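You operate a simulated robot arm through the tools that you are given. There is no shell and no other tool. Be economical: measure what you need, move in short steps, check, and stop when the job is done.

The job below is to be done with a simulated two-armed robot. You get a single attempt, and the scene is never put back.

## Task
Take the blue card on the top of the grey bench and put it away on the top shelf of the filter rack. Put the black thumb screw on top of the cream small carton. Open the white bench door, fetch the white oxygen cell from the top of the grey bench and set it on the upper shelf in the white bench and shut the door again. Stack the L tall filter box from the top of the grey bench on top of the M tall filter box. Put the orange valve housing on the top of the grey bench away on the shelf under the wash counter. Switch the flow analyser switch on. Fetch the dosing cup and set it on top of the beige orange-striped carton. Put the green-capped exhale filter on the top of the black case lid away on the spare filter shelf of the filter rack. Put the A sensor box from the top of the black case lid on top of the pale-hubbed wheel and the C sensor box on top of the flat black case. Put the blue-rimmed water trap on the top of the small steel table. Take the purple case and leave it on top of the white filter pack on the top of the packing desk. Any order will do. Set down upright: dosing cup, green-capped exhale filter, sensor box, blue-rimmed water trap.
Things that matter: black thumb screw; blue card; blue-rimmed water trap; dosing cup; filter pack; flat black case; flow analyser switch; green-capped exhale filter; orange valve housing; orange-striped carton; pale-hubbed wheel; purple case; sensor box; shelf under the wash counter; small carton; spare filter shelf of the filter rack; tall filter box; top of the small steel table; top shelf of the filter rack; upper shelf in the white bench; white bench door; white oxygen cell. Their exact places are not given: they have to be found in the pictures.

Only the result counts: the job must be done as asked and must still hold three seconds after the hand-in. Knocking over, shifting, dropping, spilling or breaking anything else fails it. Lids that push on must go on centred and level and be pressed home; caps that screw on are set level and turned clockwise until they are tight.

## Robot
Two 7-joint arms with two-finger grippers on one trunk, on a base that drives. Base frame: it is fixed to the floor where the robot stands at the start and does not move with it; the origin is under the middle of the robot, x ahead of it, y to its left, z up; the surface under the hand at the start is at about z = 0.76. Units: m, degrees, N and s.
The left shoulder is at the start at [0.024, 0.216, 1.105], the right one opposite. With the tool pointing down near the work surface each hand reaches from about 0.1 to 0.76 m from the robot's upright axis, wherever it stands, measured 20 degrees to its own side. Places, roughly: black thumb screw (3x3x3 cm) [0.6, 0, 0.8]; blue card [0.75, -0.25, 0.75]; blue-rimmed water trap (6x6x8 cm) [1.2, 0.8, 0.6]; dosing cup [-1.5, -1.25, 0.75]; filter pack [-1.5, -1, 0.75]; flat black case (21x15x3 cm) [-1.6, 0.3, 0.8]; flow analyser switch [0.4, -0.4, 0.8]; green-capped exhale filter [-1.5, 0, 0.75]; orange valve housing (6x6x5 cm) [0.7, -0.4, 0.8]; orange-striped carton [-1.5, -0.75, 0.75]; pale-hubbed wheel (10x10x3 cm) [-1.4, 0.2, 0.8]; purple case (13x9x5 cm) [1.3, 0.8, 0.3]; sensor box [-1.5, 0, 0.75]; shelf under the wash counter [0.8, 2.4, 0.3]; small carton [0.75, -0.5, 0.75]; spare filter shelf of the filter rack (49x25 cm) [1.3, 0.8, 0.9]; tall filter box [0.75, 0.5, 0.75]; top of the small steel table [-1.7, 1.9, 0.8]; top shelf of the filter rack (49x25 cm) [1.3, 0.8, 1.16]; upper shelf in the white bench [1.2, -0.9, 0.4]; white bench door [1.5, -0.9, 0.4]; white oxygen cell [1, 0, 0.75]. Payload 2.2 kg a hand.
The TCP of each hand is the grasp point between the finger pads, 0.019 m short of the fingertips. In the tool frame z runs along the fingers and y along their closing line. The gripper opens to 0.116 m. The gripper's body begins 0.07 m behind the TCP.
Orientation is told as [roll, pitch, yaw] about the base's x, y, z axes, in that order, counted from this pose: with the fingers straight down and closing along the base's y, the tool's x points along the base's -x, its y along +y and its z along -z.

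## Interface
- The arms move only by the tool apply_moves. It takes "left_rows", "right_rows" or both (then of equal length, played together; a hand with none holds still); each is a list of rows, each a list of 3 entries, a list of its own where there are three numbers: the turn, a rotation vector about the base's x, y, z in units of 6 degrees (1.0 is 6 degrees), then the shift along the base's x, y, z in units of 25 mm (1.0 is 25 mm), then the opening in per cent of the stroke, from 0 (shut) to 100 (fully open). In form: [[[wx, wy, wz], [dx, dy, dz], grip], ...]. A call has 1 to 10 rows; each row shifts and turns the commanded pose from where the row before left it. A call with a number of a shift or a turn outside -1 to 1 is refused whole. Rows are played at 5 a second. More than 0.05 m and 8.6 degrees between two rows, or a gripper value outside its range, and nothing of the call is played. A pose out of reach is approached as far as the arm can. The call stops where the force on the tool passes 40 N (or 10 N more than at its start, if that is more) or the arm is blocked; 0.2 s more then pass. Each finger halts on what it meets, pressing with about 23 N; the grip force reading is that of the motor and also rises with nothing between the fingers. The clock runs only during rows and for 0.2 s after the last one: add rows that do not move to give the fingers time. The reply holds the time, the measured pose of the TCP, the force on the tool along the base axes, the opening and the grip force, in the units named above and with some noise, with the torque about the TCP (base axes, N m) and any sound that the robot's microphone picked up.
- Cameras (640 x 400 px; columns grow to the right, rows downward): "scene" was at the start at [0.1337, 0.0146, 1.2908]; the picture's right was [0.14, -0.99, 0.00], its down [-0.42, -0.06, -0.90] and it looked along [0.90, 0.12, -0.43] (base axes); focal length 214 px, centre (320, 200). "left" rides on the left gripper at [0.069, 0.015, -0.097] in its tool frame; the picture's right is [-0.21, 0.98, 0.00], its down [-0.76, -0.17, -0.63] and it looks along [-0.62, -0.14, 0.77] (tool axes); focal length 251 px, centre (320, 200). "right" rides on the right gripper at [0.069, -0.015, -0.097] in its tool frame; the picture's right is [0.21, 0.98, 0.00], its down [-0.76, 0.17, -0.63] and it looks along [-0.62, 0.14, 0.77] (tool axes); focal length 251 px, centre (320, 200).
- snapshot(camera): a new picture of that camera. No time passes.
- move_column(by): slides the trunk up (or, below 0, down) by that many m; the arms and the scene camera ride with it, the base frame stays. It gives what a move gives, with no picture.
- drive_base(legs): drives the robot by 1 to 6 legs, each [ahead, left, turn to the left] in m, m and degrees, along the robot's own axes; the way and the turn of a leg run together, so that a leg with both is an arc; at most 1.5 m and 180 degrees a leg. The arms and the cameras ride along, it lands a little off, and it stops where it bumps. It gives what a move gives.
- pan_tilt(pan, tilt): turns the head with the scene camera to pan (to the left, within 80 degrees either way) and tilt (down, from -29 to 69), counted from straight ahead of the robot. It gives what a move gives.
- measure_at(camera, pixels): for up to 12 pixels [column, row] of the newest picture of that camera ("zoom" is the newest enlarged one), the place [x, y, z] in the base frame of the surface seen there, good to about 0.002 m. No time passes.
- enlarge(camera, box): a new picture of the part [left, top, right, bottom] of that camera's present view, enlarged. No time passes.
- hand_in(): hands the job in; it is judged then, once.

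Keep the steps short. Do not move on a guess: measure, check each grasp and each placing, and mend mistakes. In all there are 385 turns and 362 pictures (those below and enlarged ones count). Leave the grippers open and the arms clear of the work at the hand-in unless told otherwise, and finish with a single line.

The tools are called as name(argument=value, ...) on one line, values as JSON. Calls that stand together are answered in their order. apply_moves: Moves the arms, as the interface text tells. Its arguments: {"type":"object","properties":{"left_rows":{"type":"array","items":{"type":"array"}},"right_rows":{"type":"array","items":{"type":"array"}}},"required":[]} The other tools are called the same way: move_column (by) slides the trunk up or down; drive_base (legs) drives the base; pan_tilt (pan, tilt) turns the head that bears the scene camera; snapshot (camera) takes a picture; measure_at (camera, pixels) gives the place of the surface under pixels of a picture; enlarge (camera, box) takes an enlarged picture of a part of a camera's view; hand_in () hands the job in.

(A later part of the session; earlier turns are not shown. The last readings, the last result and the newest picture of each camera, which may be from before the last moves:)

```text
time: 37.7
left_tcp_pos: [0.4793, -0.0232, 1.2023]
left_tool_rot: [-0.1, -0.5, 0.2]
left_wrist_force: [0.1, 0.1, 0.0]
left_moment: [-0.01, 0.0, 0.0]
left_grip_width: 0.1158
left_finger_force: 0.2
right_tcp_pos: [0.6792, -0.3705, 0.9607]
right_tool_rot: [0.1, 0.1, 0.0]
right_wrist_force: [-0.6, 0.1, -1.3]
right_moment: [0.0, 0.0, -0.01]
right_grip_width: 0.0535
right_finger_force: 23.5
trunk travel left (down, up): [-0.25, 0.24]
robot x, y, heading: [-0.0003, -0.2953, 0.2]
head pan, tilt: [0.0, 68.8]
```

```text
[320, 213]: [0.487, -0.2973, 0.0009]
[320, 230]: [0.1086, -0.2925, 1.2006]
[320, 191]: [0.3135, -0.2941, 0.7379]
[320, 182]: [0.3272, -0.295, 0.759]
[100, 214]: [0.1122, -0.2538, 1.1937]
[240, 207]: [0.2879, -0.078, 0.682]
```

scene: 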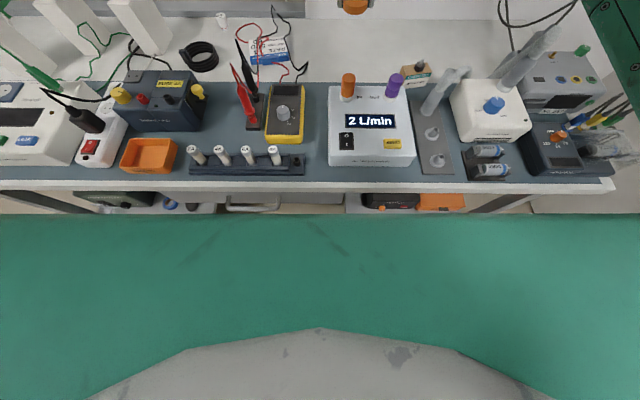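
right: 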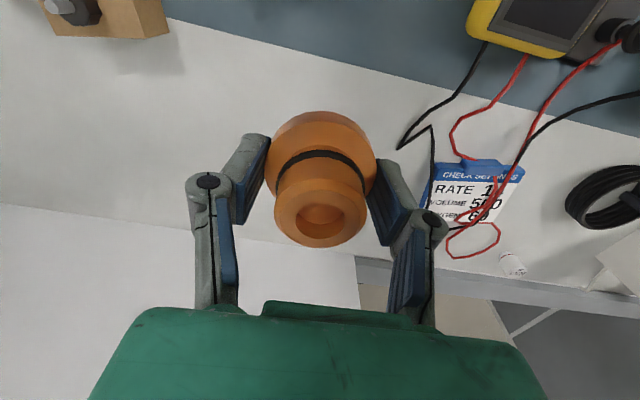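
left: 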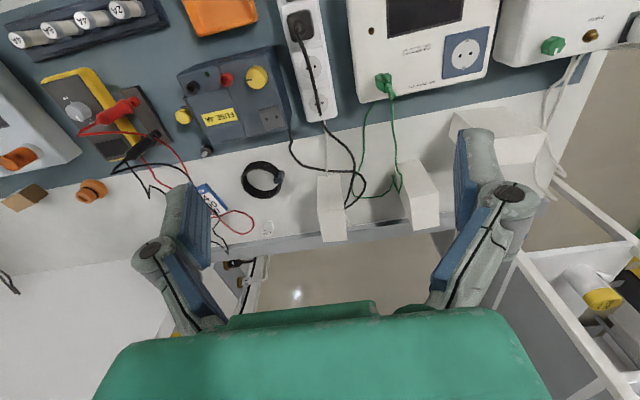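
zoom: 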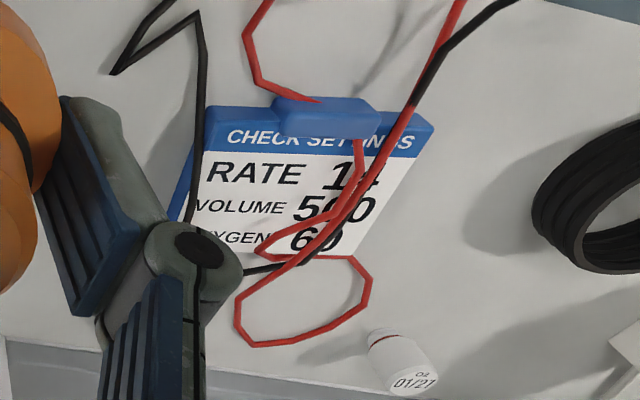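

Card is an 11×7.5 cm slab 18 mm thick; it and the oxygen cell are better reached from the far side. I tuck the right arm with the housing, and back off.

apply_moves(right_rows=[[[0, 0, 0], [-1, 0, 0.5], 0], [[0, 0, 0], [-1, 0, 0.5], 0], [[0, 0, 0], [-1, 0, 0.5], 0], [[0, 0, 0], [-1, 0, 0.5], 0], [[0, 0, 0], [-1, 0, 0.5], 0], [[0, 0, 0], [-1, 0, 0.5], 0], [[0, 0, 0], [-1, 0, 0.5], 0], [[0, 0, 0], [-1, 0, 0.5], 0], [[0, 0, 0], [-1, 0, 0.5], 0], [[0, 0, 0], [-1, 0, 0], 0]])

drive_base(legs=[[-0.35, 0, 0], [0, 0.6, 0], [0, 0, 90]])

pan_tilt(pan=0, tilt=25)

snapshot(camera="scene")

```text
time: 39.9
left_tcp_pos: [0.4785, -0.0237, 1.2026]
left_tool_rot: [-0.2, -0.4, 0.2]
left_wrist_force: [0.1, -0.1, 0.3]
left_moment: [-0.02, -0.01, 0.02]
left_grip_width: 0.1162
left_finger_force: 0.0
right_tcp_pos: [0.4264, -0.373, 1.0747]
right_tool_rot: [0.2, 0.0, -0.1]
right_wrist_force: [0.0, -0.1, -1.1]
right_moment: [0.02, 0.0, -0.01]
right_grip_width: 0.0534
right_finger_force: 23.0
trunk travel left (down, up): [-0.25, 0.24]
robot x, y, heading: [0.0008, -0.295, 0.2]
head pan, tilt: [0.0, 68.8]
```

```text
time: 49.0
left_tcp_pos: [-0.6254, 0.7856, 1.2016]
left_tool_rot: [-0.1, -0.5, 90.0]
left_wrist_force: [1.2, -0.2, 0.4]
left_moment: [-0.01, 0.0, 0.04]
left_grip_width: 0.116
left_finger_force: 0.2
right_tcp_pos: [-0.2757, 0.7338, 1.0722]
right_tool_rot: [0.0, 0.0, 90.0]
right_wrist_force: [0.1, -0.8, -1.0]
right_moment: [0.04, 0.02, 0.01]
right_grip_width: 0.0533
right_finger_force: 23.0
trunk travel left (down, up): [-0.25, 0.24]
robot x, y, heading: [-0.3515, 0.3072, 90.1]
head pan, tilt: [0.0, 68.8]
```

```text
time: 50.1
left_tcp_pos: [-0.6237, 0.7849, 1.2034]
left_tool_rot: [-0.1, -0.6, 90.1]
left_wrist_force: [-0.4, -0.7, 0.1]
left_moment: [0.01, -0.03, 0.01]
left_grip_width: 0.1161
left_finger_force: 0.1
right_tcp_pos: [-0.275, 0.7324, 1.0735]
right_tool_rot: [0.1, -0.2, 90.1]
right_wrist_force: [0.0, -0.1, 0.0]
right_moment: [-0.04, -0.01, -0.01]
right_grip_width: 0.0531
right_finger_force: 23.1
trunk travel left (down, up): [-0.25, 0.24]
robot x, y, heading: [-0.3538, 0.3073, 90.1]
head pan, tilt: [0.0, 25.0]
```

```text
332 pictures are left
```

scene: 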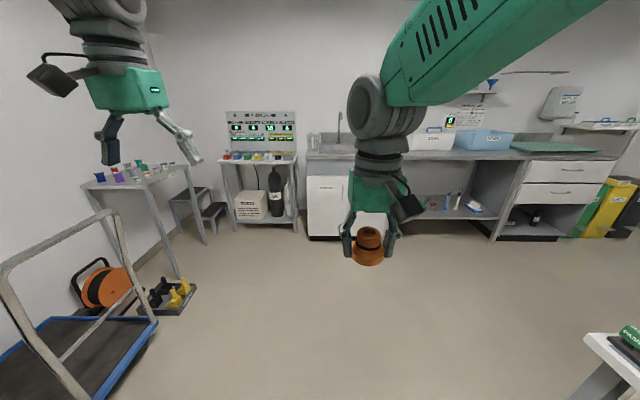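

Clear floor towards the wash counter. Measure the counter front, its shelf, and the two tables on the left.

measure_at(camera="scene", pixels=[[470, 153], [440, 185], [475, 215], [430, 232], [500, 240], [130, 183], [185, 165], [240, 160], [330, 235], [600, 160], [130, 360], [610, 335]])

enlarge(camera="scene", box=[380, 80, 640, 250])

```text
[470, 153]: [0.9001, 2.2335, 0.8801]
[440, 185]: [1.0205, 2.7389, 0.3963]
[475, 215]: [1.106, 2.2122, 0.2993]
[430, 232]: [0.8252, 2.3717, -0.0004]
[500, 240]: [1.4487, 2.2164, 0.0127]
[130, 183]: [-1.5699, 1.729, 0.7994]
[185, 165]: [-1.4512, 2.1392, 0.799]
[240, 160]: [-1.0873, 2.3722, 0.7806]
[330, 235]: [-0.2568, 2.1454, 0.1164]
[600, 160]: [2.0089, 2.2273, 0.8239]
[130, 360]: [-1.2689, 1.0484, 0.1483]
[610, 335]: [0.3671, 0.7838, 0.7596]
```

```text
2.35 times, centred on (510, 165) of scene
```

zoom: 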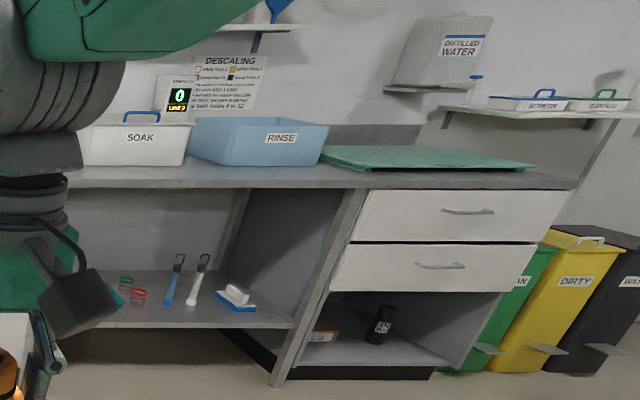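

The small steel table is the left one at z 0.80 (x≈-1.5). The wash shelf is at z 0.30, front edge y≈2.2. Drive closer and look inside.

drive_base(legs=[[1.15, 0, 0], [0, -0.85, 0]])

pan_tilt(pan=0, tilt=40)

snapshot(camera="scene")

```text
time: 60.1
left_tcp_pos: [0.208, 1.9485, 1.2018]
left_tool_rot: [-0.3, -0.6, 90.6]
left_wrist_force: [0.7, 0.0, 0.3]
left_moment: [-0.05, 0.02, -0.01]
left_grip_width: 0.1159
left_finger_force: 0.0
right_tcp_pos: [0.5567, 1.8986, 1.074]
right_tool_rot: [0.0, -0.3, 90.4]
right_wrist_force: [0.5, -0.1, -0.3]
right_moment: [-0.03, 0.01, -0.04]
right_grip_width: 0.0532
right_finger_force: 23.7
trunk travel left (down, up): [-0.25, 0.24]
robot x, y, heading: [0.4922, 1.4725, 90.7]
head pan, tilt: [0.0, 25.0]
```

```text
time: 60.9
left_tcp_pos: [0.2118, 1.9453, 1.2037]
left_tool_rot: [-0.1, -0.7, 90.6]
left_wrist_force: [-0.2, -0.7, 0.3]
left_moment: [-0.03, -0.01, -0.05]
left_grip_width: 0.1158
left_finger_force: 0.1
right_tcp_pos: [0.5607, 1.8973, 1.0741]
right_tool_rot: [0.0, -0.3, 90.4]
right_wrist_force: [-1.2, 0.3, -0.6]
right_moment: [-0.02, 0.02, 0.02]
right_grip_width: 0.0533
right_finger_force: 23.2
trunk travel left (down, up): [-0.25, 0.24]
robot x, y, heading: [0.4861, 1.4715, 90.4]
head pan, tilt: [0.0, 40.0]
```

```text
330 pictures are left
```

scene: 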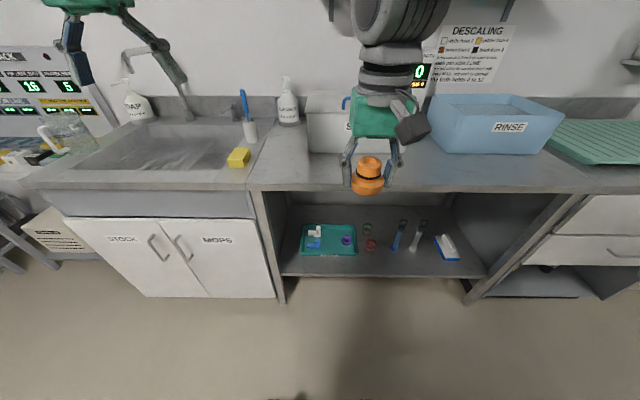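

Measure shelf free spaces and items.

measure_at(camera="scene", pixels=[[285, 270], [300, 252], [356, 254], [370, 262], [370, 250], [395, 255], [413, 252], [455, 260], [470, 268], [478, 262], [380, 273], [380, 185]])

enlarge(camera="scene", box=[250, 180, 510, 310])

```text
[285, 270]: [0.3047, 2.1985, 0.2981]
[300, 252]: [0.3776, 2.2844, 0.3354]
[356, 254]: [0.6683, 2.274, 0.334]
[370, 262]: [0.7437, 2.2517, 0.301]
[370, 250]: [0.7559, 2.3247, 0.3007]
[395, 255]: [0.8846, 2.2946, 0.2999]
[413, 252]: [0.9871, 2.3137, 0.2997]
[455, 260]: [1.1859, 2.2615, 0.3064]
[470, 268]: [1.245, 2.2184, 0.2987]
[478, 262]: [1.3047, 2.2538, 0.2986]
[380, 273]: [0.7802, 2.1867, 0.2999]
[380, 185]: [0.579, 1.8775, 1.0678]
```

```text
2.46 times, centred on (380, 245) of scene
```

zoom: 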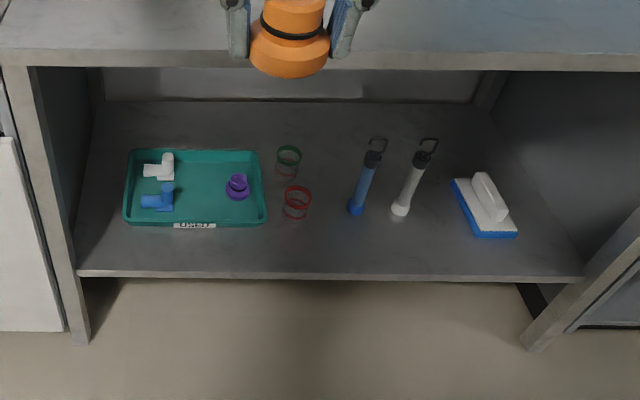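

Free place: x≈1.05, y≈2.24 between the white brush and the scrub block. Tuck both arms 0.2/0.15 m back, then drive nearer and lower the trunk.

apply_moves(left_rows=[[[0, 0, 0], [0, -1, 0], 100], [[0, 0, 0], [0, -1, 0], 100], [[0, 0, 0], [0, -1, 0], 100], [[0, 0, 0], [0, -1, 0], 100], [[0, 0, 0], [0, -1, 0], 100], [[0, 0, 0], [0, -1, 0], 100], [[0, 0, 0], [0, -1, 0], 100]], right_rows=[[[0, 0, 0], [0, -0.9, 0], 0], [[0, 0, 0], [0, -0.9, 0], 0], [[0, 0, 0], [0, -0.9, 0], 0], [[0, 0, 0], [0, -0.9, 0], 0], [[0, 0, 0], [0, -0.9, 0], 0], [[0, 0, 0], [0, 0, 0], 0], [[0, 0, 0], [0, 0, 0], 0]])

drive_base(legs=[[0, -0.37, 0], [0.24, 0, 0]])

move_column(by=-0.25)

pan_tilt(pan=-20, tilt=50)

snapshot(camera="scene")

```text
time: 62.5
left_tcp_pos: [0.21, 1.7696, 1.2037]
left_tool_rot: [-0.2, -0.8, 90.5]
left_wrist_force: [-0.8, -0.9, 0.6]
left_moment: [0.03, 0.0, 0.0]
left_grip_width: 0.1161
left_finger_force: 0.1
right_tcp_pos: [0.5591, 1.7843, 1.0755]
right_tool_rot: [-0.1, -0.4, 90.4]
right_wrist_force: [0.0, 0.4, -0.1]
right_moment: [0.02, 0.02, -0.01]
right_grip_width: 0.0532
right_finger_force: 23.1
trunk travel left (down, up): [-0.25, 0.24]
robot x, y, heading: [0.4906, 1.4749, 90.5]
head pan, tilt: [0.0, 40.0]
```

```text
time: 66.2
left_tcp_pos: [0.5758, 2.0128, 1.2047]
left_tool_rot: [-0.2, -0.7, 90.7]
left_wrist_force: [0.4, 1.5, 0.0]
left_moment: [-0.02, 0.01, -0.02]
left_grip_width: 0.1161
left_finger_force: 0.1
right_tcp_pos: [0.9247, 2.0268, 1.075]
right_tool_rot: [-0.1, -0.2, 90.4]
right_wrist_force: [0.1, 0.7, -0.8]
right_moment: [-0.02, -0.07, 0.01]
right_grip_width: 0.0529
right_finger_force: 23.2
trunk travel left (down, up): [-0.25, 0.24]
robot x, y, heading: [0.8535, 1.7149, 90.4]
head pan, tilt: [0.0, 40.0]
```

```text
time: 68.8
left_tcp_pos: [0.5703, 2.0115, 0.953]
left_tool_rot: [-0.5, -0.7, 90.6]
left_wrist_force: [0.5, 0.8, -0.1]
left_moment: [0.03, -0.06, 0.0]
left_grip_width: 0.1159
left_finger_force: 0.0
right_tcp_pos: [0.9195, 2.0256, 0.8253]
right_tool_rot: [-0.2, -0.4, 90.4]
right_wrist_force: [-0.1, -0.5, -0.8]
right_moment: [0.03, 0.0, -0.01]
right_grip_width: 0.0533
right_finger_force: 23.2
trunk travel left (down, up): [0.0, 0.49]
robot x, y, heading: [0.853, 1.7162, 90.4]
head pan, tilt: [0.0, 40.0]
```

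```text
time: 69.6
left_tcp_pos: [0.572, 2.0104, 0.9539]
left_tool_rot: [-0.5, -0.6, 90.6]
left_wrist_force: [-0.4, -0.2, -0.4]
left_moment: [-0.03, -0.02, 0.05]
left_grip_width: 0.1159
left_finger_force: 0.0
right_tcp_pos: [0.9224, 2.0258, 0.8246]
right_tool_rot: [-0.3, -0.4, 90.4]
right_wrist_force: [-0.7, 0.6, -0.5]
right_moment: [0.05, -0.01, -0.02]
right_grip_width: 0.0531
right_finger_force: 22.9
trunk travel left (down, up): [0.0, 0.49]
robot x, y, heading: [0.8491, 1.7174, 90.4]
head pan, tilt: [-20.0, 50.0]
```

```text
328 pictures are left
```

scene: 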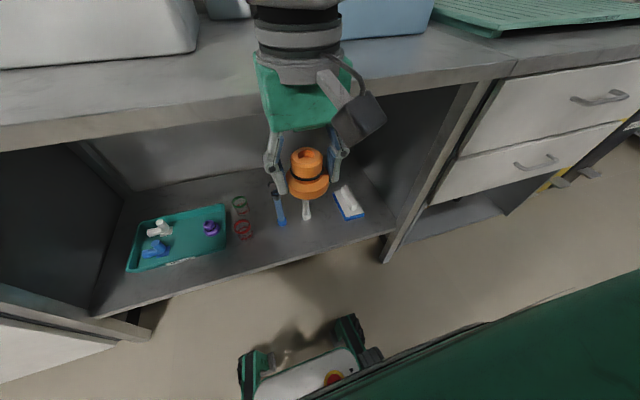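

Lower the right hand in front of the shelf to z≈0.42 and x≈1.05.

apply_moves(right_rows=[[[0, 0, 0], [0.5, 0, -1], 0], [[0, 0, 0], [0.5, 0, -1], 0], [[0, 0, 0], [0.5, 0, -1], 0], [[0, 0, 0], [0.5, 0, -1], 0], [[0, 0, 0], [0.5, 0, -1], 0], [[0, 0, 0], [0.5, 0, -1], 0], [[0, 0, 0], [0.5, 0, -1], 0], [[0, 0, 0], [0.5, 0, -1], 0], [[0, 0, 0], [0.5, 0, -1], 0], [[0, 0, 0], [0.5, 0, -1], 0]])

apply_moves(right_rows=[[[0, 0, 0], [0, 0, -1], 0], [[0, 0, 0], [0, 0, -1], 0], [[0, 0, 0], [0, 0, -1], 0], [[0, 0, 0], [0, 0, -1], 0], [[0, 0, 0], [0, 0, -1], 0], [[0, 0, 0], [0, 0, -1], 0], [[0, 0, 0], [0, 0, 0], 0]])

snapshot(camera="scene")

snapshot(camera="right")

```text
time: 71.8
left_tcp_pos: [0.5769, 2.0124, 0.9539]
left_tool_rot: [-0.3, -0.7, 90.6]
left_wrist_force: [0.2, 0.5, -0.5]
left_moment: [0.02, -0.04, 0.03]
left_grip_width: 0.116
left_finger_force: 0.0
right_tcp_pos: [1.0517, 2.0255, 0.5757]
right_tool_rot: [0.0, -0.5, 90.4]
right_wrist_force: [0.6, -0.2, 0.4]
right_moment: [0.05, -0.01, 0.03]
right_grip_width: 0.053
right_finger_force: 23.2
trunk travel left (down, up): [0.0, 0.49]
robot x, y, heading: [0.855, 1.7172, 90.5]
head pan, tilt: [-20.0, 50.0]
```

```text
time: 73.4
left_tcp_pos: [0.5763, 2.0107, 0.9546]
left_tool_rot: [-0.3, -0.7, 90.6]
left_wrist_force: [-0.3, 0.1, 0.7]
left_moment: [0.02, 0.0, 0.0]
left_grip_width: 0.1161
left_finger_force: 0.0
right_tcp_pos: [1.0498, 2.0256, 0.4253]
right_tool_rot: [-0.1, -0.4, 90.5]
right_wrist_force: [-0.1, -0.1, -0.8]
right_moment: [-0.01, -0.01, 0.0]
right_grip_width: 0.0531
right_finger_force: 23.2
trunk travel left (down, up): [0.0, 0.49]
robot x, y, heading: [0.8553, 1.72, 90.4]
head pan, tilt: [-20.0, 50.0]
```

```text
327 pictures are left
```

scene: 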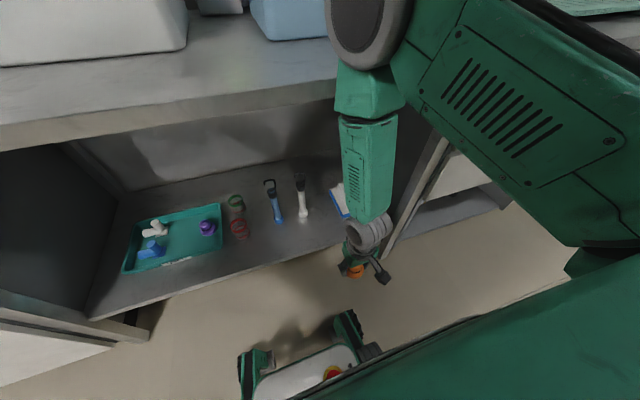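

```text
326 pictures are left
```

right: 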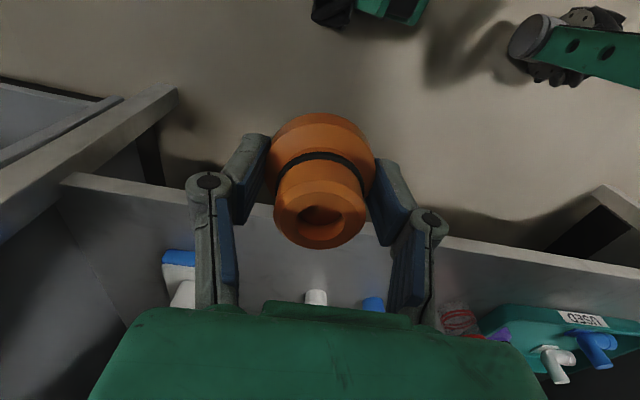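

The forearm hangs upright, so a tool-down hand can't go under the counter. I'll set the housing on the counter front, regrasp it with the tool tilted 60° forward, then insert it. Raise first.

move_column(by=0.25)

apply_moves(right_rows=[[[0, 0, 0], [0, 0, 1], 0], [[0, 0, 0], [0, 0, 1], 0], [[0, 0, 0], [0, 0, 1], 0], [[0, 0, 0], [0, 0, 1], 0], [[0, 0, 0], [0, 0, 1], 0], [[0, 0, 0], [0, 0, 1], 0], [[0, 0, 0], [0, 0, 1], 0], [[0, 0, 0], [0, 0, 1], 0], [[0, 0, 0], [0, 0, 1], 0], [[0, 0, 0], [0, 0, 1], 0]])

apply_moves(right_rows=[[[0, 0, 0], [0, 0, 1], 0], [[0, 0, 0], [0, 0, 1], 0], [[0, 0, 0], [0, 0, 1], 0], [[0, 0, 0], [0, 0, 0], 0]])

snapshot(camera="scene")

snapshot(camera="right")

```text
time: 76.0
left_tcp_pos: [0.575, 2.0115, 1.2034]
left_tool_rot: [-0.3, -0.7, 90.5]
left_wrist_force: [0.8, 0.8, -0.2]
left_moment: [-0.01, -0.01, 0.02]
left_grip_width: 0.1159
left_finger_force: 0.0
right_tcp_pos: [1.051, 2.0256, 0.6755]
right_tool_rot: [-0.1, -0.4, 90.4]
right_wrist_force: [0.7, -0.3, -0.4]
right_moment: [0.01, 0.0, -0.02]
right_grip_width: 0.0531
right_finger_force: 22.9
trunk travel left (down, up): [-0.25, 0.24]
robot x, y, heading: [0.8576, 1.717, 90.2]
head pan, tilt: [-20.0, 50.0]
```

```text
time: 78.2
left_tcp_pos: [0.5748, 2.0107, 1.204]
left_tool_rot: [-0.3, -0.7, 90.6]
left_wrist_force: [0.9, 0.2, 0.3]
left_moment: [0.03, -0.03, 0.0]
left_grip_width: 0.1161
left_finger_force: 0.1
right_tcp_pos: [1.0503, 2.0243, 0.9254]
right_tool_rot: [-0.1, -0.4, 90.5]
right_wrist_force: [0.1, 0.6, -0.9]
right_moment: [0.03, 0.01, -0.04]
right_grip_width: 0.0531
right_finger_force: 22.9
trunk travel left (down, up): [-0.25, 0.24]
robot x, y, heading: [0.8538, 1.7157, 90.5]
head pan, tilt: [-20.0, 50.0]
```

```text
time: 79.2
left_tcp_pos: [0.5789, 2.0108, 1.2054]
left_tool_rot: [-0.1, -0.9, 90.6]
left_wrist_force: [-0.1, 0.0, 0.0]
left_moment: [0.02, 0.03, -0.02]
left_grip_width: 0.1165
left_finger_force: 0.0
right_tcp_pos: [1.0532, 2.0251, 1.0013]
right_tool_rot: [0.0, -0.4, 90.5]
right_wrist_force: [-0.6, 0.3, -0.3]
right_moment: [0.0, 0.01, -0.03]
right_grip_width: 0.0529
right_finger_force: 23.0
trunk travel left (down, up): [-0.25, 0.24]
robot x, y, heading: [0.8508, 1.7209, 90.5]
head pan, tilt: [-20.0, 50.0]
```

```text
325 pictures are left
```

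scene: 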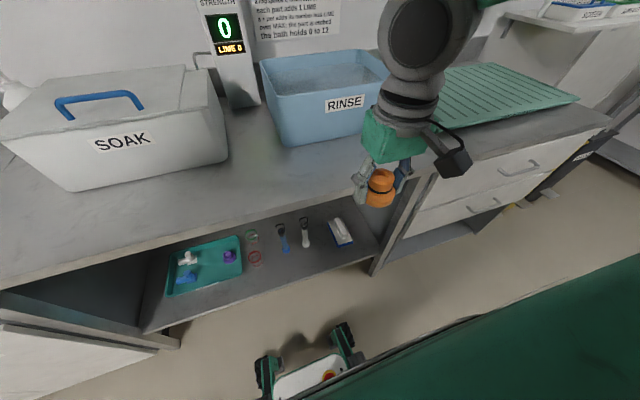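

```text
324 pictures are left
```

right: 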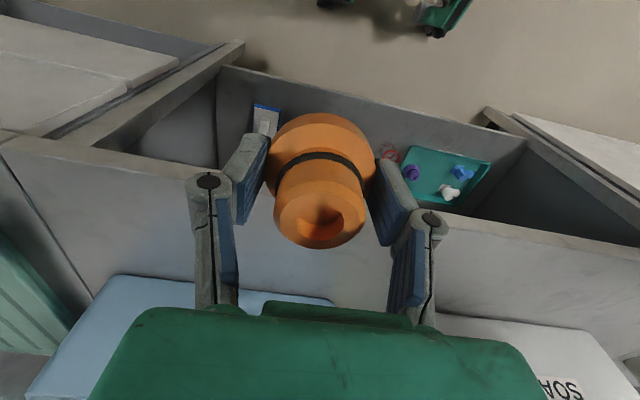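

Measure the counter strip in front of the tubs.

measure_at(camera="scene", pixels=[[290, 165], [300, 190], [250, 180], [285, 143], [160, 235], [300, 212]])

```text
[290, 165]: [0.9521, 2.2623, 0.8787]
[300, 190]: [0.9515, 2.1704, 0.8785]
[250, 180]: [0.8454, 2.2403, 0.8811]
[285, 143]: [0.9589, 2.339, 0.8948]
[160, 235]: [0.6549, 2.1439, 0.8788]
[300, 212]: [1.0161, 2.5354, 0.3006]
```

Place the housing at (1.00,2.235) on the counter strip (edge ≈2.14, tub at 2.34, z 0.879).

apply_moves(right_rows=[[[0, 0, 0], [-0.2, 1, 0], 0], [[0, 0, 0], [-0.3, 1, 0], 0], [[0, 0, 0], [-0.3, 1, 0], 0], [[0, 0, 0], [-0.3, 1, 0], 0], [[0, 0, 0], [-0.3, 1, 0], 0], [[0, 0, 0], [-0.3, 1, 0], 0], [[0, 0, 0], [-0.3, 1, 0], 0], [[0, 0, 0], [0, 1, -1], 0], [[0, 0, 0], [0, 0.4, -1], 0], [[0, 0, 0], [0, 0, -1], 0]])

apply_moves(right_rows=[[[0, 0, 0], [0, 0, -0.5], 0], [[0, 0, 0], [0, 0, -0.3], 0], [[0, 0, 0], [0, 0, -0.15], 0], [[0, 0, 0], [0, 0, 0], 0]])

```text
time: 81.4
left_tcp_pos: [0.5751, 2.0115, 1.2036]
left_tool_rot: [-0.2, -0.7, 90.6]
left_wrist_force: [0.4, 0.1, -0.2]
left_moment: [-0.03, 0.02, 0.01]
left_grip_width: 0.1161
left_finger_force: 0.1
right_tcp_pos: [0.9997, 2.2358, 0.9244]
right_tool_rot: [-0.1, -0.4, 90.4]
right_wrist_force: [0.3, -0.4, -0.2]
right_moment: [-0.02, -0.01, 0.03]
right_grip_width: 0.0529
right_finger_force: 22.9
trunk travel left (down, up): [-0.25, 0.24]
robot x, y, heading: [0.8582, 1.7179, 90.4]
head pan, tilt: [-20.0, 50.0]
```

```text
time: 82.4
left_tcp_pos: [0.5756, 2.0103, 1.2052]
left_tool_rot: [-0.3, -0.8, 90.6]
left_wrist_force: [-0.8, -0.6, 0.2]
left_moment: [-0.02, 0.0, -0.03]
left_grip_width: 0.1158
left_finger_force: 0.1
right_tcp_pos: [1.0002, 2.2354, 0.9039]
right_tool_rot: [-0.1, -0.7, 90.5]
right_wrist_force: [1.2, 0.7, 17.2]
right_moment: [0.0, 0.0, 0.01]
right_grip_width: 0.0529
right_finger_force: 22.7
trunk travel left (down, up): [-0.25, 0.24]
robot x, y, heading: [0.8588, 1.72, 90.6]
head pan, tilt: [-20.0, 50.0]
```

Set down. Open, go up and back while tilting the tool 60° forward.

apply_moves(right_rows=[[[0, 0, 0], [0, 0, 0.05], 68], [[0, 0, 0], [0, 0, 0], 68], [[0, 0, 0], [0, 0, 1], 68], [[0, 0, 0], [0, 0, 1], 68], [[0, 0, 0], [0, 0, 1], 68], [[0, 0, 0], [0, 0, 1], 68], [[0, 0, 0], [0, -1, 0.5], 68], [[0, 0, 0], [0, -1, 0], 68], [[0, 0, 0], [0, -1, 0], 68], [[0, 0, 0], [0, -1, 0], 68]])

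apply_moves(right_rows=[[[1, 0, 0], [0, -0.4, 0], 68], [[1, 0, 0], [0, -0.4, 0], 68], [[1, 0, 0], [0, -0.4, 0], 68], [[1, 0, 0], [0, -0.4, 0], 68], [[1, 0, 0], [0, -0.4, 0], 68], [[1, 0, 0], [0, 0, 0], 68], [[1, 0, 0], [0, 0, 0], 68], [[1, 0, 0], [0, 0, 0], 68], [[1, 0, 0], [0, 0, 0], 68], [[1, 0, 0], [0, 0, 0], 68]])

snapshot(camera="scene")

snapshot(camera="right")

```text
time: 84.6
left_tcp_pos: [0.5761, 2.0104, 1.2042]
left_tool_rot: [-0.3, -0.8, 90.6]
left_wrist_force: [-0.7, -0.4, -0.7]
left_moment: [0.01, -0.01, -0.01]
left_grip_width: 0.1162
left_finger_force: 0.0
right_tcp_pos: [1.0007, 2.1339, 1.015]
right_tool_rot: [-0.2, -0.4, 90.3]
right_wrist_force: [0.5, -0.7, 0.0]
right_moment: [-0.01, -0.04, 0.01]
right_grip_width: 0.079
right_finger_force: 0.1
trunk travel left (down, up): [-0.25, 0.24]
robot x, y, heading: [0.8568, 1.7161, 90.6]
head pan, tilt: [-20.0, 50.0]
```

```text
time: 86.8
left_tcp_pos: [0.5751, 2.0128, 1.2029]
left_tool_rot: [-0.4, -0.8, 90.7]
left_wrist_force: [0.8, 0.2, 0.6]
left_moment: [-0.02, 0.0, -0.02]
left_grip_width: 0.116
left_finger_force: 0.1
right_tcp_pos: [0.9628, 2.1336, 1.0266]
right_tool_rot: [-1.0, -60.4, 90.9]
right_wrist_force: [0.2, 0.4, -1.1]
right_moment: [0.01, 0.03, -0.02]
right_grip_width: 0.079
right_finger_force: 0.1
right hand out of reach, approached as far as the arm can: row 6, 7, 8, 9, 10
trunk travel left (down, up): [-0.25, 0.24]
robot x, y, heading: [0.8537, 1.7173, 90.7]
head pan, tilt: [-20.0, 50.0]
```

```text
323 pictures are left
```

scene: 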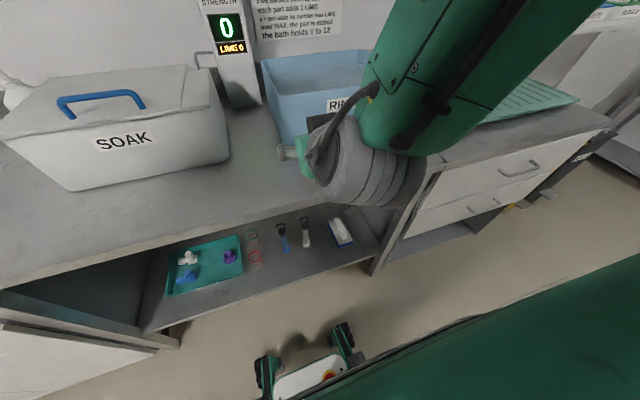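

```text
322 pictures are left
```

right: 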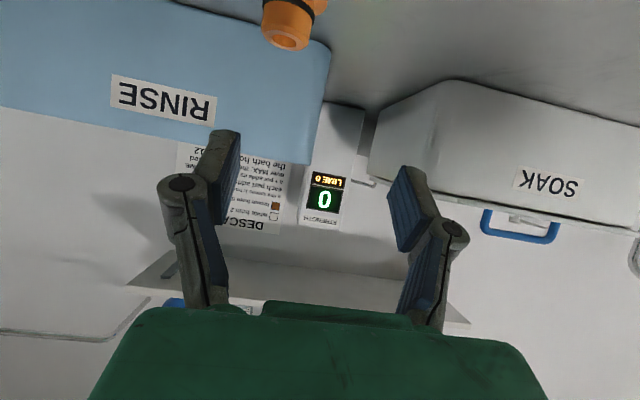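

The tilted arm is too folded here. Back the base 0.25 m and recheck.

drive_base(legs=[[-0.25, 0, 0]])

snapshot(camera="scene")

snapshot(camera="right")

```text
time: 88.6
left_tcp_pos: [0.5768, 1.7596, 1.2042]
left_tool_rot: [-0.4, -0.7, 90.7]
left_wrist_force: [0.2, -0.6, 0.6]
left_moment: [0.04, -0.01, 0.03]
left_grip_width: 0.1159
left_finger_force: 0.1
right_tcp_pos: [0.966, 1.882, 1.0272]
right_tool_rot: [-1.0, -60.5, 91.1]
right_wrist_force: [-0.4, -0.4, 0.2]
right_moment: [0.02, 0.01, 0.01]
right_grip_width: 0.0789
right_finger_force: 0.0
trunk travel left (down, up): [-0.25, 0.24]
robot x, y, heading: [0.8551, 1.4669, 90.5]
head pan, tilt: [-20.0, 50.0]
```

```text
321 pictures are left
```

scene: 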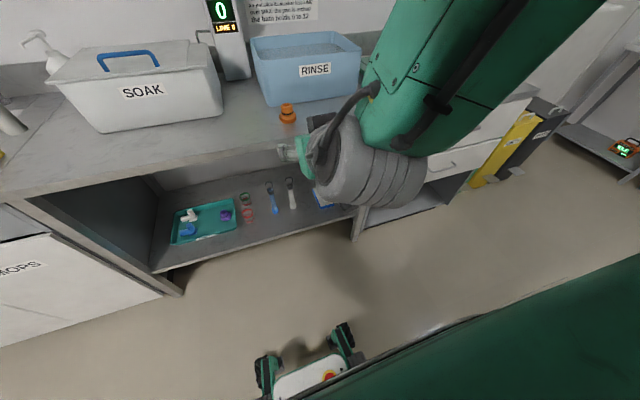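

```text
320 pictures are left
```

right: 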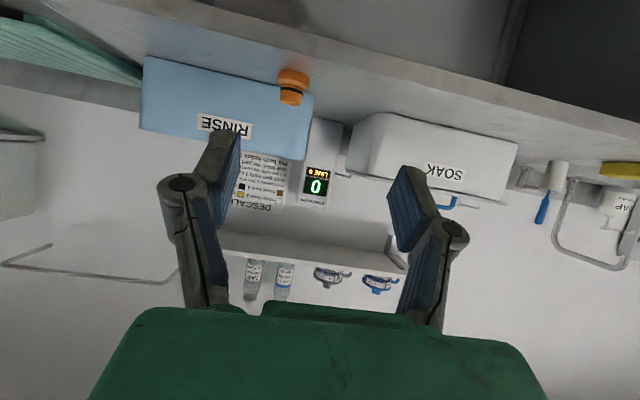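

Measure the housing in both pictures.

measure_at(camera="right", pixels=[[293, 76], [291, 99], [280, 76], [307, 80], [250, 55]])

measure_at(camera="scene", pixels=[[288, 106], [288, 118], [330, 190], [290, 212], [275, 203], [320, 207]])

```text
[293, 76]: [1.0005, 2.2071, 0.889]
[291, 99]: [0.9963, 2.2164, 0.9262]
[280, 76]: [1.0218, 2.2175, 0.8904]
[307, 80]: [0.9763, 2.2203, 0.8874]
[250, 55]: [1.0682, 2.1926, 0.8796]
```

```text
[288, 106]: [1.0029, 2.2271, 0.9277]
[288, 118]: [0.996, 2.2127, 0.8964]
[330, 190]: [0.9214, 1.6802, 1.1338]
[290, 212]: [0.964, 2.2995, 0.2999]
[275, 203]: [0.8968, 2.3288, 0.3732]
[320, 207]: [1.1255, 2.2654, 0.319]
```

Housing centre (1.000,2.235). Approach horizontally at z≈0.915 to y≈2.13.

apply_moves(right_rows=[[[0, 0, 0], [0.3, 1, -0.5], 75], [[0, 0, 0], [0.3, 1, -0.5], 75], [[0, 0, 0], [0.3, 1, -0.5], 75], [[0, 0, 0], [0.3, 1, -0.5], 75], [[0, 0, 0], [0.16, 1, -0.5], 75], [[0, 0, 0], [0, 1, -0.5], 75], [[0, 0, 0], [0, 1, -0.5], 75], [[0, 0, 0], [0, 1, -0.5], 75], [[0, 0, 0], [0, 1, -0.48], 75], [[0, 0, 0], [0, 1, 0], 75]])

snapshot(camera="scene")

snapshot(camera="right")

```text
time: 90.8
left_tcp_pos: [0.5784, 1.7588, 1.2047]
left_tool_rot: [-0.4, -0.8, 90.7]
left_wrist_force: [0.1, 0.3, 0.2]
left_moment: [0.0, 0.0, 0.04]
left_grip_width: 0.1162
left_finger_force: 0.1
right_tcp_pos: [1.0007, 2.1318, 0.915]
right_tool_rot: [-0.7, -60.4, 91.0]
right_wrist_force: [-0.5, -0.5, -0.2]
right_moment: [-0.01, -0.02, -0.02]
right_grip_width: 0.0867
right_finger_force: 0.0
trunk travel left (down, up): [-0.25, 0.24]
robot x, y, heading: [0.8559, 1.4691, 90.5]
head pan, tilt: [-20.0, 50.0]
```

```text
319 pictures are left
```

scene: 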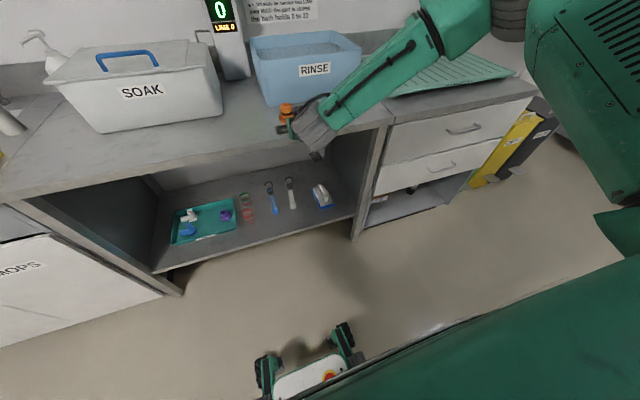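

```text
318 pictures are left
```

right: 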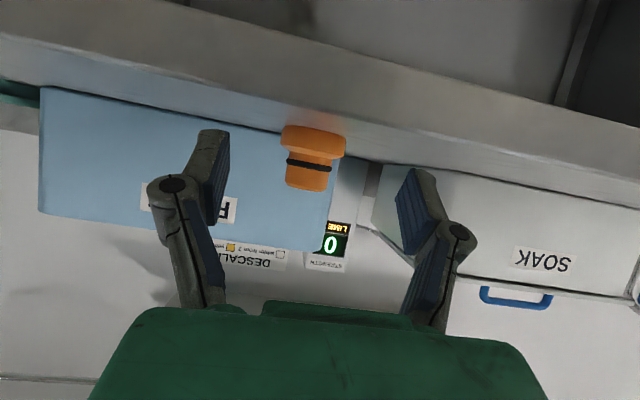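

Aligned in x (housing at (313,150) centred between the fingers). Advance 0.1 m, close.

apply_moves(right_rows=[[[0, 0, 0], [0, 1, 0], 75], [[0, 0, 0], [0, 1, 0], 75], [[0, 0, 0], [0, 1, 0], 75], [[0, 0, 0], [0, 1, 0], 75], [[0, 0, 0], [0, 0, 0], 75]])

snapshot(camera="right")

```text
time: 92.0
left_tcp_pos: [0.5778, 1.7579, 1.2059]
left_tool_rot: [-0.3, -0.9, 90.7]
left_wrist_force: [-0.5, 0.1, -0.3]
left_moment: [0.01, -0.02, 0.02]
left_grip_width: 0.116
left_finger_force: 0.0
right_tcp_pos: [1.0016, 2.2311, 0.9164]
right_tool_rot: [-0.9, -60.5, 91.0]
right_wrist_force: [-0.1, -0.6, 1.0]
right_moment: [0.02, -0.03, 0.01]
right_grip_width: 0.0873
right_finger_force: 0.1
trunk travel left (down, up): [-0.25, 0.24]
robot x, y, heading: [0.8565, 1.4673, 90.6]
head pan, tilt: [-20.0, 50.0]
```

```text
317 pictures are left
```

right: 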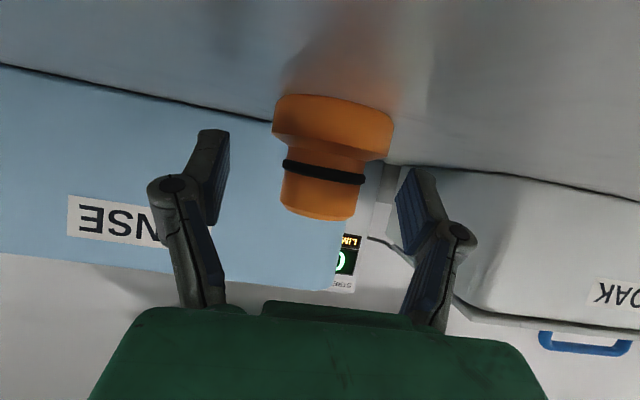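

Well placed. Close, lift and pull back.

apply_moves(right_rows=[[[0, 0, 0], [0, 0.1, -0.1], 0], [[0, 0, 0], [0, 0, 0], 0], [[0, 0, 0], [0, 0, 0], 0], [[0, 0, 0], [0, 0, 0.6], 0], [[0, 0, 0], [0, 0, 0.6], 0], [[0, 0, 0], [0, -1, 0.3], 0], [[0, 0, 0], [0, -1, 0], 0], [[0, 0, 0], [0, -1, 0], 0], [[0, 0, 0], [0, -1, 0], 0], [[0, 0, 0], [0, -1, 0], 0]])

snapshot(camera="right")

```text
time: 94.2
left_tcp_pos: [0.5788, 1.7575, 1.2048]
left_tool_rot: [-0.3, -0.9, 90.6]
left_wrist_force: [-0.1, 0.0, -0.3]
left_moment: [-0.03, 0.01, -0.03]
left_grip_width: 0.1159
left_finger_force: 0.1
right_tcp_pos: [1.0024, 2.1074, 0.9518]
right_tool_rot: [-0.8, -60.5, 90.9]
right_wrist_force: [-0.1, 0.6, -1.1]
right_moment: [-0.01, 0.0, 0.04]
right_grip_width: 0.0534
right_finger_force: 23.0
trunk travel left (down, up): [-0.25, 0.24]
robot x, y, heading: [0.8576, 1.4664, 90.7]
head pan, tilt: [-20.0, 50.0]
```

```text
316 pictures are left
```

right: 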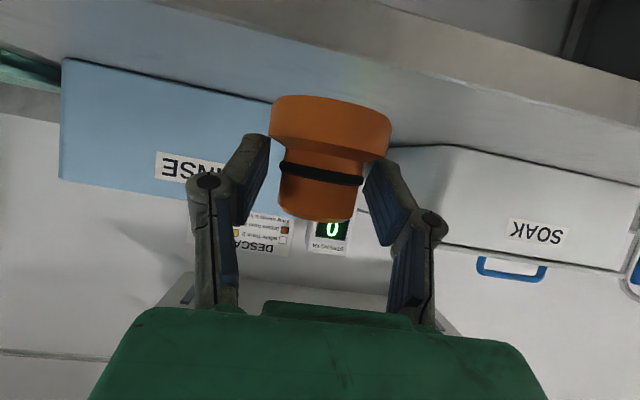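

Held. Pull back to y≈2.0, then lower the trunk, then check.

apply_moves(right_rows=[[[0, 0, 0], [0.4, -1, 0], 0], [[0, 0, 0], [0.4, -1, 0], 0], [[0, 0, 0], [0.4, -1, 0], 0], [[0, 0, 0], [0.4, -1, 0], 0], [[0, 0, 0], [0.4, -1, 0], 0]])

move_column(by=-0.25)

apply_moves(right_rows=[[[0, 0, 0], [0, 0, -1], 0], [[0, 0, 0], [0, 0, -1], 0], [[0, 0, 0], [0, 0, -1], 0], [[0, 0, 0], [0, 0, -1], 0], [[0, 0, 0], [0, 0, -1], 0], [[0, 0, 0], [0, 0, -1], 0], [[0, 0, 0], [0, 0, -1], 0], [[0, 0, 0], [0, 0, -1], 0], [[0, 0, 0], [0, 0, -1], 0], [[0, 0, 0], [0, 0, -1], 0]])

snapshot(camera="scene")

snapshot(camera="right")

```text
time: 95.4
left_tcp_pos: [0.5794, 1.7576, 1.2052]
left_tool_rot: [-0.3, -0.9, 90.6]
left_wrist_force: [0.7, -0.3, 0.0]
left_moment: [0.03, 0.02, 0.0]
left_grip_width: 0.1161
left_finger_force: 0.0
right_tcp_pos: [1.0515, 1.9826, 0.9521]
right_tool_rot: [-0.6, -60.5, 90.9]
right_wrist_force: [0.4, -0.5, -0.4]
right_moment: [0.0, 0.01, 0.0]
right_grip_width: 0.0532
right_finger_force: 23.2
trunk travel left (down, up): [-0.25, 0.24]
robot x, y, heading: [0.8556, 1.4639, 90.4]
head pan, tilt: [-20.0, 50.0]
```

```text
time: 98.0
left_tcp_pos: [0.5788, 1.7585, 0.9557]
left_tool_rot: [-0.4, -0.8, 90.6]
left_wrist_force: [-0.1, -0.8, -0.5]
left_moment: [0.0, 0.01, 0.04]
left_grip_width: 0.1159
left_finger_force: 0.0
right_tcp_pos: [1.0508, 1.9833, 0.7011]
right_tool_rot: [-0.7, -60.5, 90.9]
right_wrist_force: [-0.6, 0.1, -1.0]
right_moment: [0.03, 0.01, -0.01]
right_grip_width: 0.0531
right_finger_force: 22.9
trunk travel left (down, up): [0.0, 0.49]
robot x, y, heading: [0.8612, 1.4665, 90.5]
head pan, tilt: [-20.0, 50.0]
```

```text
time: 100.2
left_tcp_pos: [0.5815, 1.7584, 0.9552]
left_tool_rot: [-0.2, -0.9, 90.6]
left_wrist_force: [-1.1, 0.1, 0.2]
left_moment: [0.02, 0.03, 0.02]
left_grip_width: 0.1157
left_finger_force: 0.0
right_tcp_pos: [1.0325, 1.9822, 0.4553]
right_tool_rot: [-1.3, -60.4, 90.9]
right_wrist_force: [0.1, -0.2, 0.3]
right_moment: [0.0, 0.0, 0.02]
right_grip_width: 0.0527
right_finger_force: 22.8
right hand out of reach, approached as far as the arm can: row 6, 7, 8, 9, 10
trunk travel left (down, up): [0.0, 0.49]
robot x, y, heading: [0.8587, 1.4625, 90.7]
head pan, tilt: [-20.0, 50.0]
```

```text
315 pictures are left
```

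scene: 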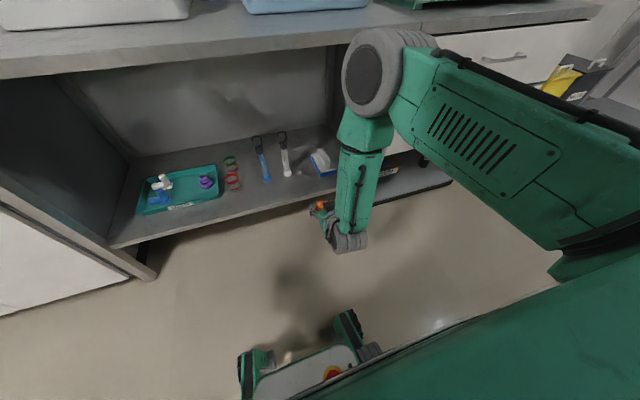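

```text
314 pictures are left
```

right: 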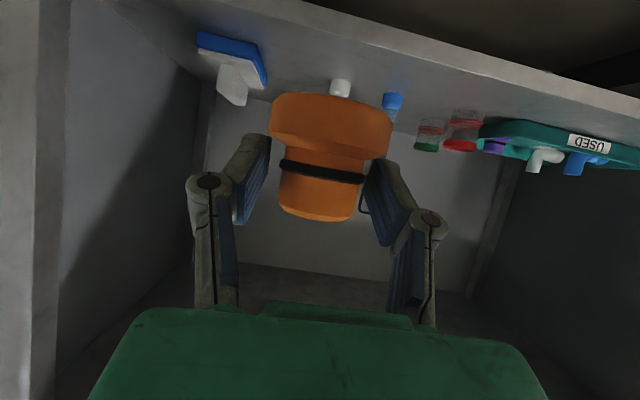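

Elbow is at counter height; the arm should straighten as it goes forward. Check the elbow's position.

measure_at(camera="scene", pixels=[[375, 80], [400, 35], [360, 45], [365, 130], [350, 200], [340, 245], [345, 38]])

```text
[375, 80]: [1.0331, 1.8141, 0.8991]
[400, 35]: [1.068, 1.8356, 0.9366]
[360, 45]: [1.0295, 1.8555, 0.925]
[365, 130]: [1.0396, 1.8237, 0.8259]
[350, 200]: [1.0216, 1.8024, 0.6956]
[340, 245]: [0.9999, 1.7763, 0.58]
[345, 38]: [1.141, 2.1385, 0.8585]
```

Elbow is at y≈1.85, with room. Advance 0.15 m at this height and lower slightly.

apply_moves(right_rows=[[[0, 0, 0], [0, 1, 0], 0], [[0, 0, 0], [0, 1, 0], 0], [[0, 0, 0], [0, 1, 0], 0], [[0, 0, 0], [0, 1, 0], 0], [[0, 0, 0], [0, 1, -0.6], 0], [[0, 0, 0], [0, 1, -0.6], 0], [[0, 0, 0], [0, 0, 0], 0]])

snapshot(camera="scene")

snapshot(camera="right")

```text
time: 101.8
left_tcp_pos: [0.5786, 1.7577, 0.9552]
left_tool_rot: [-0.3, -0.8, 90.6]
left_wrist_force: [-0.4, -0.3, -0.2]
left_moment: [0.02, -0.01, 0.01]
left_grip_width: 0.116
left_finger_force: 0.1
right_tcp_pos: [1.0294, 2.1321, 0.4258]
right_tool_rot: [-0.7, -60.4, 90.9]
right_wrist_force: [-0.2, 0.2, 0.1]
right_moment: [0.01, -0.02, 0.04]
right_grip_width: 0.0336
right_finger_force: 23.3
trunk travel left (down, up): [0.0, 0.49]
robot x, y, heading: [0.859, 1.4675, 90.6]
head pan, tilt: [-20.0, 50.0]
```

```text
313 pictures are left
```

scene: 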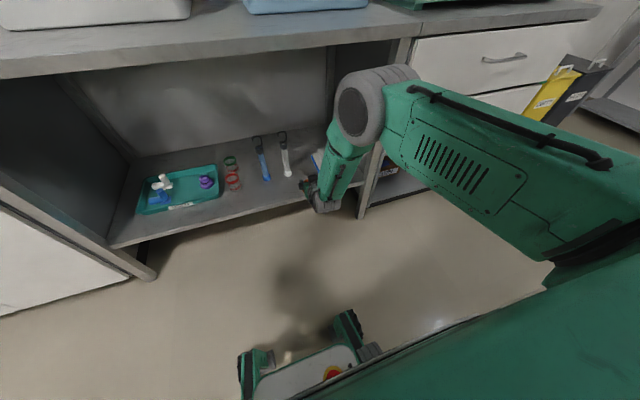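

```text
312 pictures are left
```

right: 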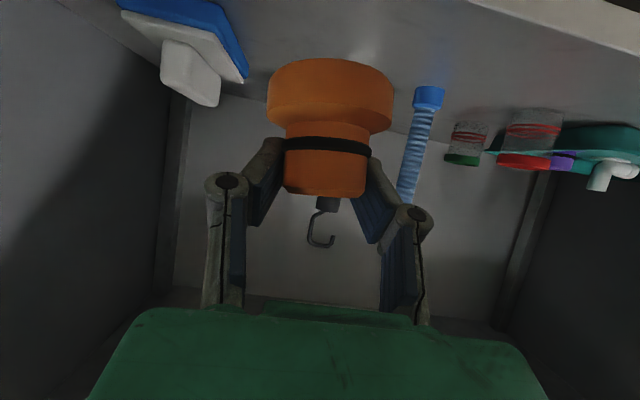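

The grip slipped from the flange onto the boss (33.6 mm) but holds it upright. Measure where its bottom is.

measure_at(camera="right", pixels=[[330, 64], [330, 90], [272, 95], [390, 100], [330, 120], [328, 185], [240, 70], [426, 92], [300, 40]])

enlarge(camera="scene", box=[250, 120, 410, 230])

```text
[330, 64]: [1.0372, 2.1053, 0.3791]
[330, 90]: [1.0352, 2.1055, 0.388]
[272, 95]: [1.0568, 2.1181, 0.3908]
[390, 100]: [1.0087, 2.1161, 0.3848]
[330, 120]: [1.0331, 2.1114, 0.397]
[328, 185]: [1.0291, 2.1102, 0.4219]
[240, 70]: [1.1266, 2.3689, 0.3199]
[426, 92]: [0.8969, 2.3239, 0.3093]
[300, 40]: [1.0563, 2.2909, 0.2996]
```

```text
3.64 times, centred on (330, 175) of scene
```

zoom: 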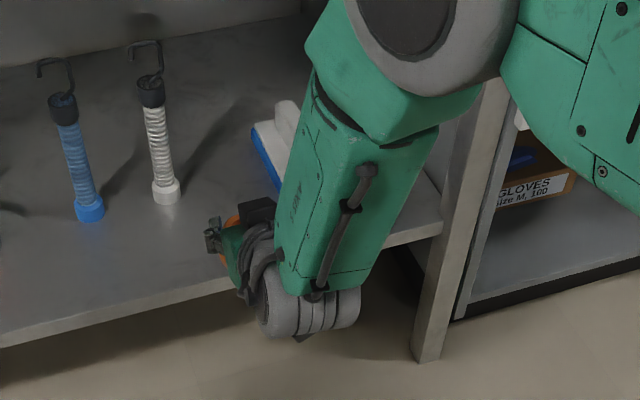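

Bottom is ≈0.048 below the TCP. Move to x 1.05, y≈2.24 and z≈0.362.

apply_moves(right_rows=[[[0, 0, 0], [0.2, 0.9, 0], 0], [[0, 0, 0], [0.2, 0.9, 0], 0], [[0, 0, 0], [0.2, 0.9, -0.5], 0], [[0, 0, 0], [0.2, 0.9, -1], 0], [[0, 0, 0], [0, 0.7, -1], 0], [[0, 0, 0], [0, 0, 0], 0]])

snapshot(camera="scene")

snapshot(camera="right")

```text
time: 103.2
left_tcp_pos: [0.5787, 1.7576, 0.9557]
left_tool_rot: [-0.4, -0.8, 90.6]
left_wrist_force: [0.2, -1.1, 0.1]
left_moment: [-0.01, 0.03, 0.03]
left_grip_width: 0.1159
left_finger_force: 0.0
right_tcp_pos: [1.0497, 2.241, 0.3609]
right_tool_rot: [-0.9, -60.5, 91.0]
right_wrist_force: [0.1, -0.3, -0.8]
right_moment: [0.01, -0.01, -0.03]
right_grip_width: 0.0333
right_finger_force: 22.6
trunk travel left (down, up): [0.0, 0.49]
robot x, y, heading: [0.8544, 1.4686, 90.7]
head pan, tilt: [-20.0, 50.0]
```

```text
310 pictures are left
```

scene: 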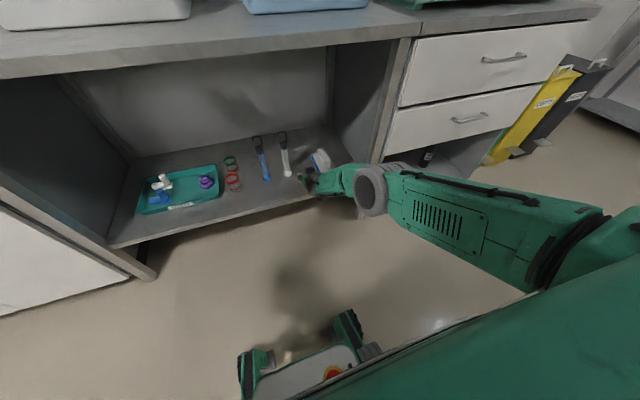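

```text
309 pictures are left
```

right: 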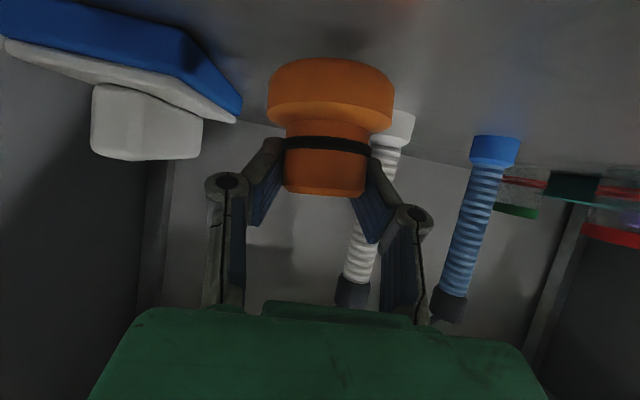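

Lower slowly until contact, shifting 7 mm right, away from the white tube.

apply_moves(right_rows=[[[0, 0, 0], [0.3, 0, -0.25], 0], [[0, 0, 0], [0, 0, -0.12], 0], [[0, 0, 0], [0, 0, -0.12], 0], [[0, 0, 0], [0, 0, -0.08], 0], [[0, 0, 0], [0, 0, 0], 0]])

```text
time: 104.4
left_tcp_pos: [0.5786, 1.7572, 0.9539]
left_tool_rot: [-0.3, -0.9, 90.6]
left_wrist_force: [-0.5, 0.0, -0.2]
left_moment: [-0.02, -0.04, 0.03]
left_grip_width: 0.1159
left_finger_force: 0.0
right_tcp_pos: [1.0567, 2.2399, 0.3492]
right_tool_rot: [-0.8, -60.4, 91.1]
right_wrist_force: [0.1, -0.9, -0.4]
right_moment: [-0.03, 0.03, -0.02]
right_grip_width: 0.0333
right_finger_force: 23.0
trunk travel left (down, up): [0.0, 0.49]
robot x, y, heading: [0.8586, 1.4683, 90.5]
head pan, tilt: [-20.0, 50.0]
```

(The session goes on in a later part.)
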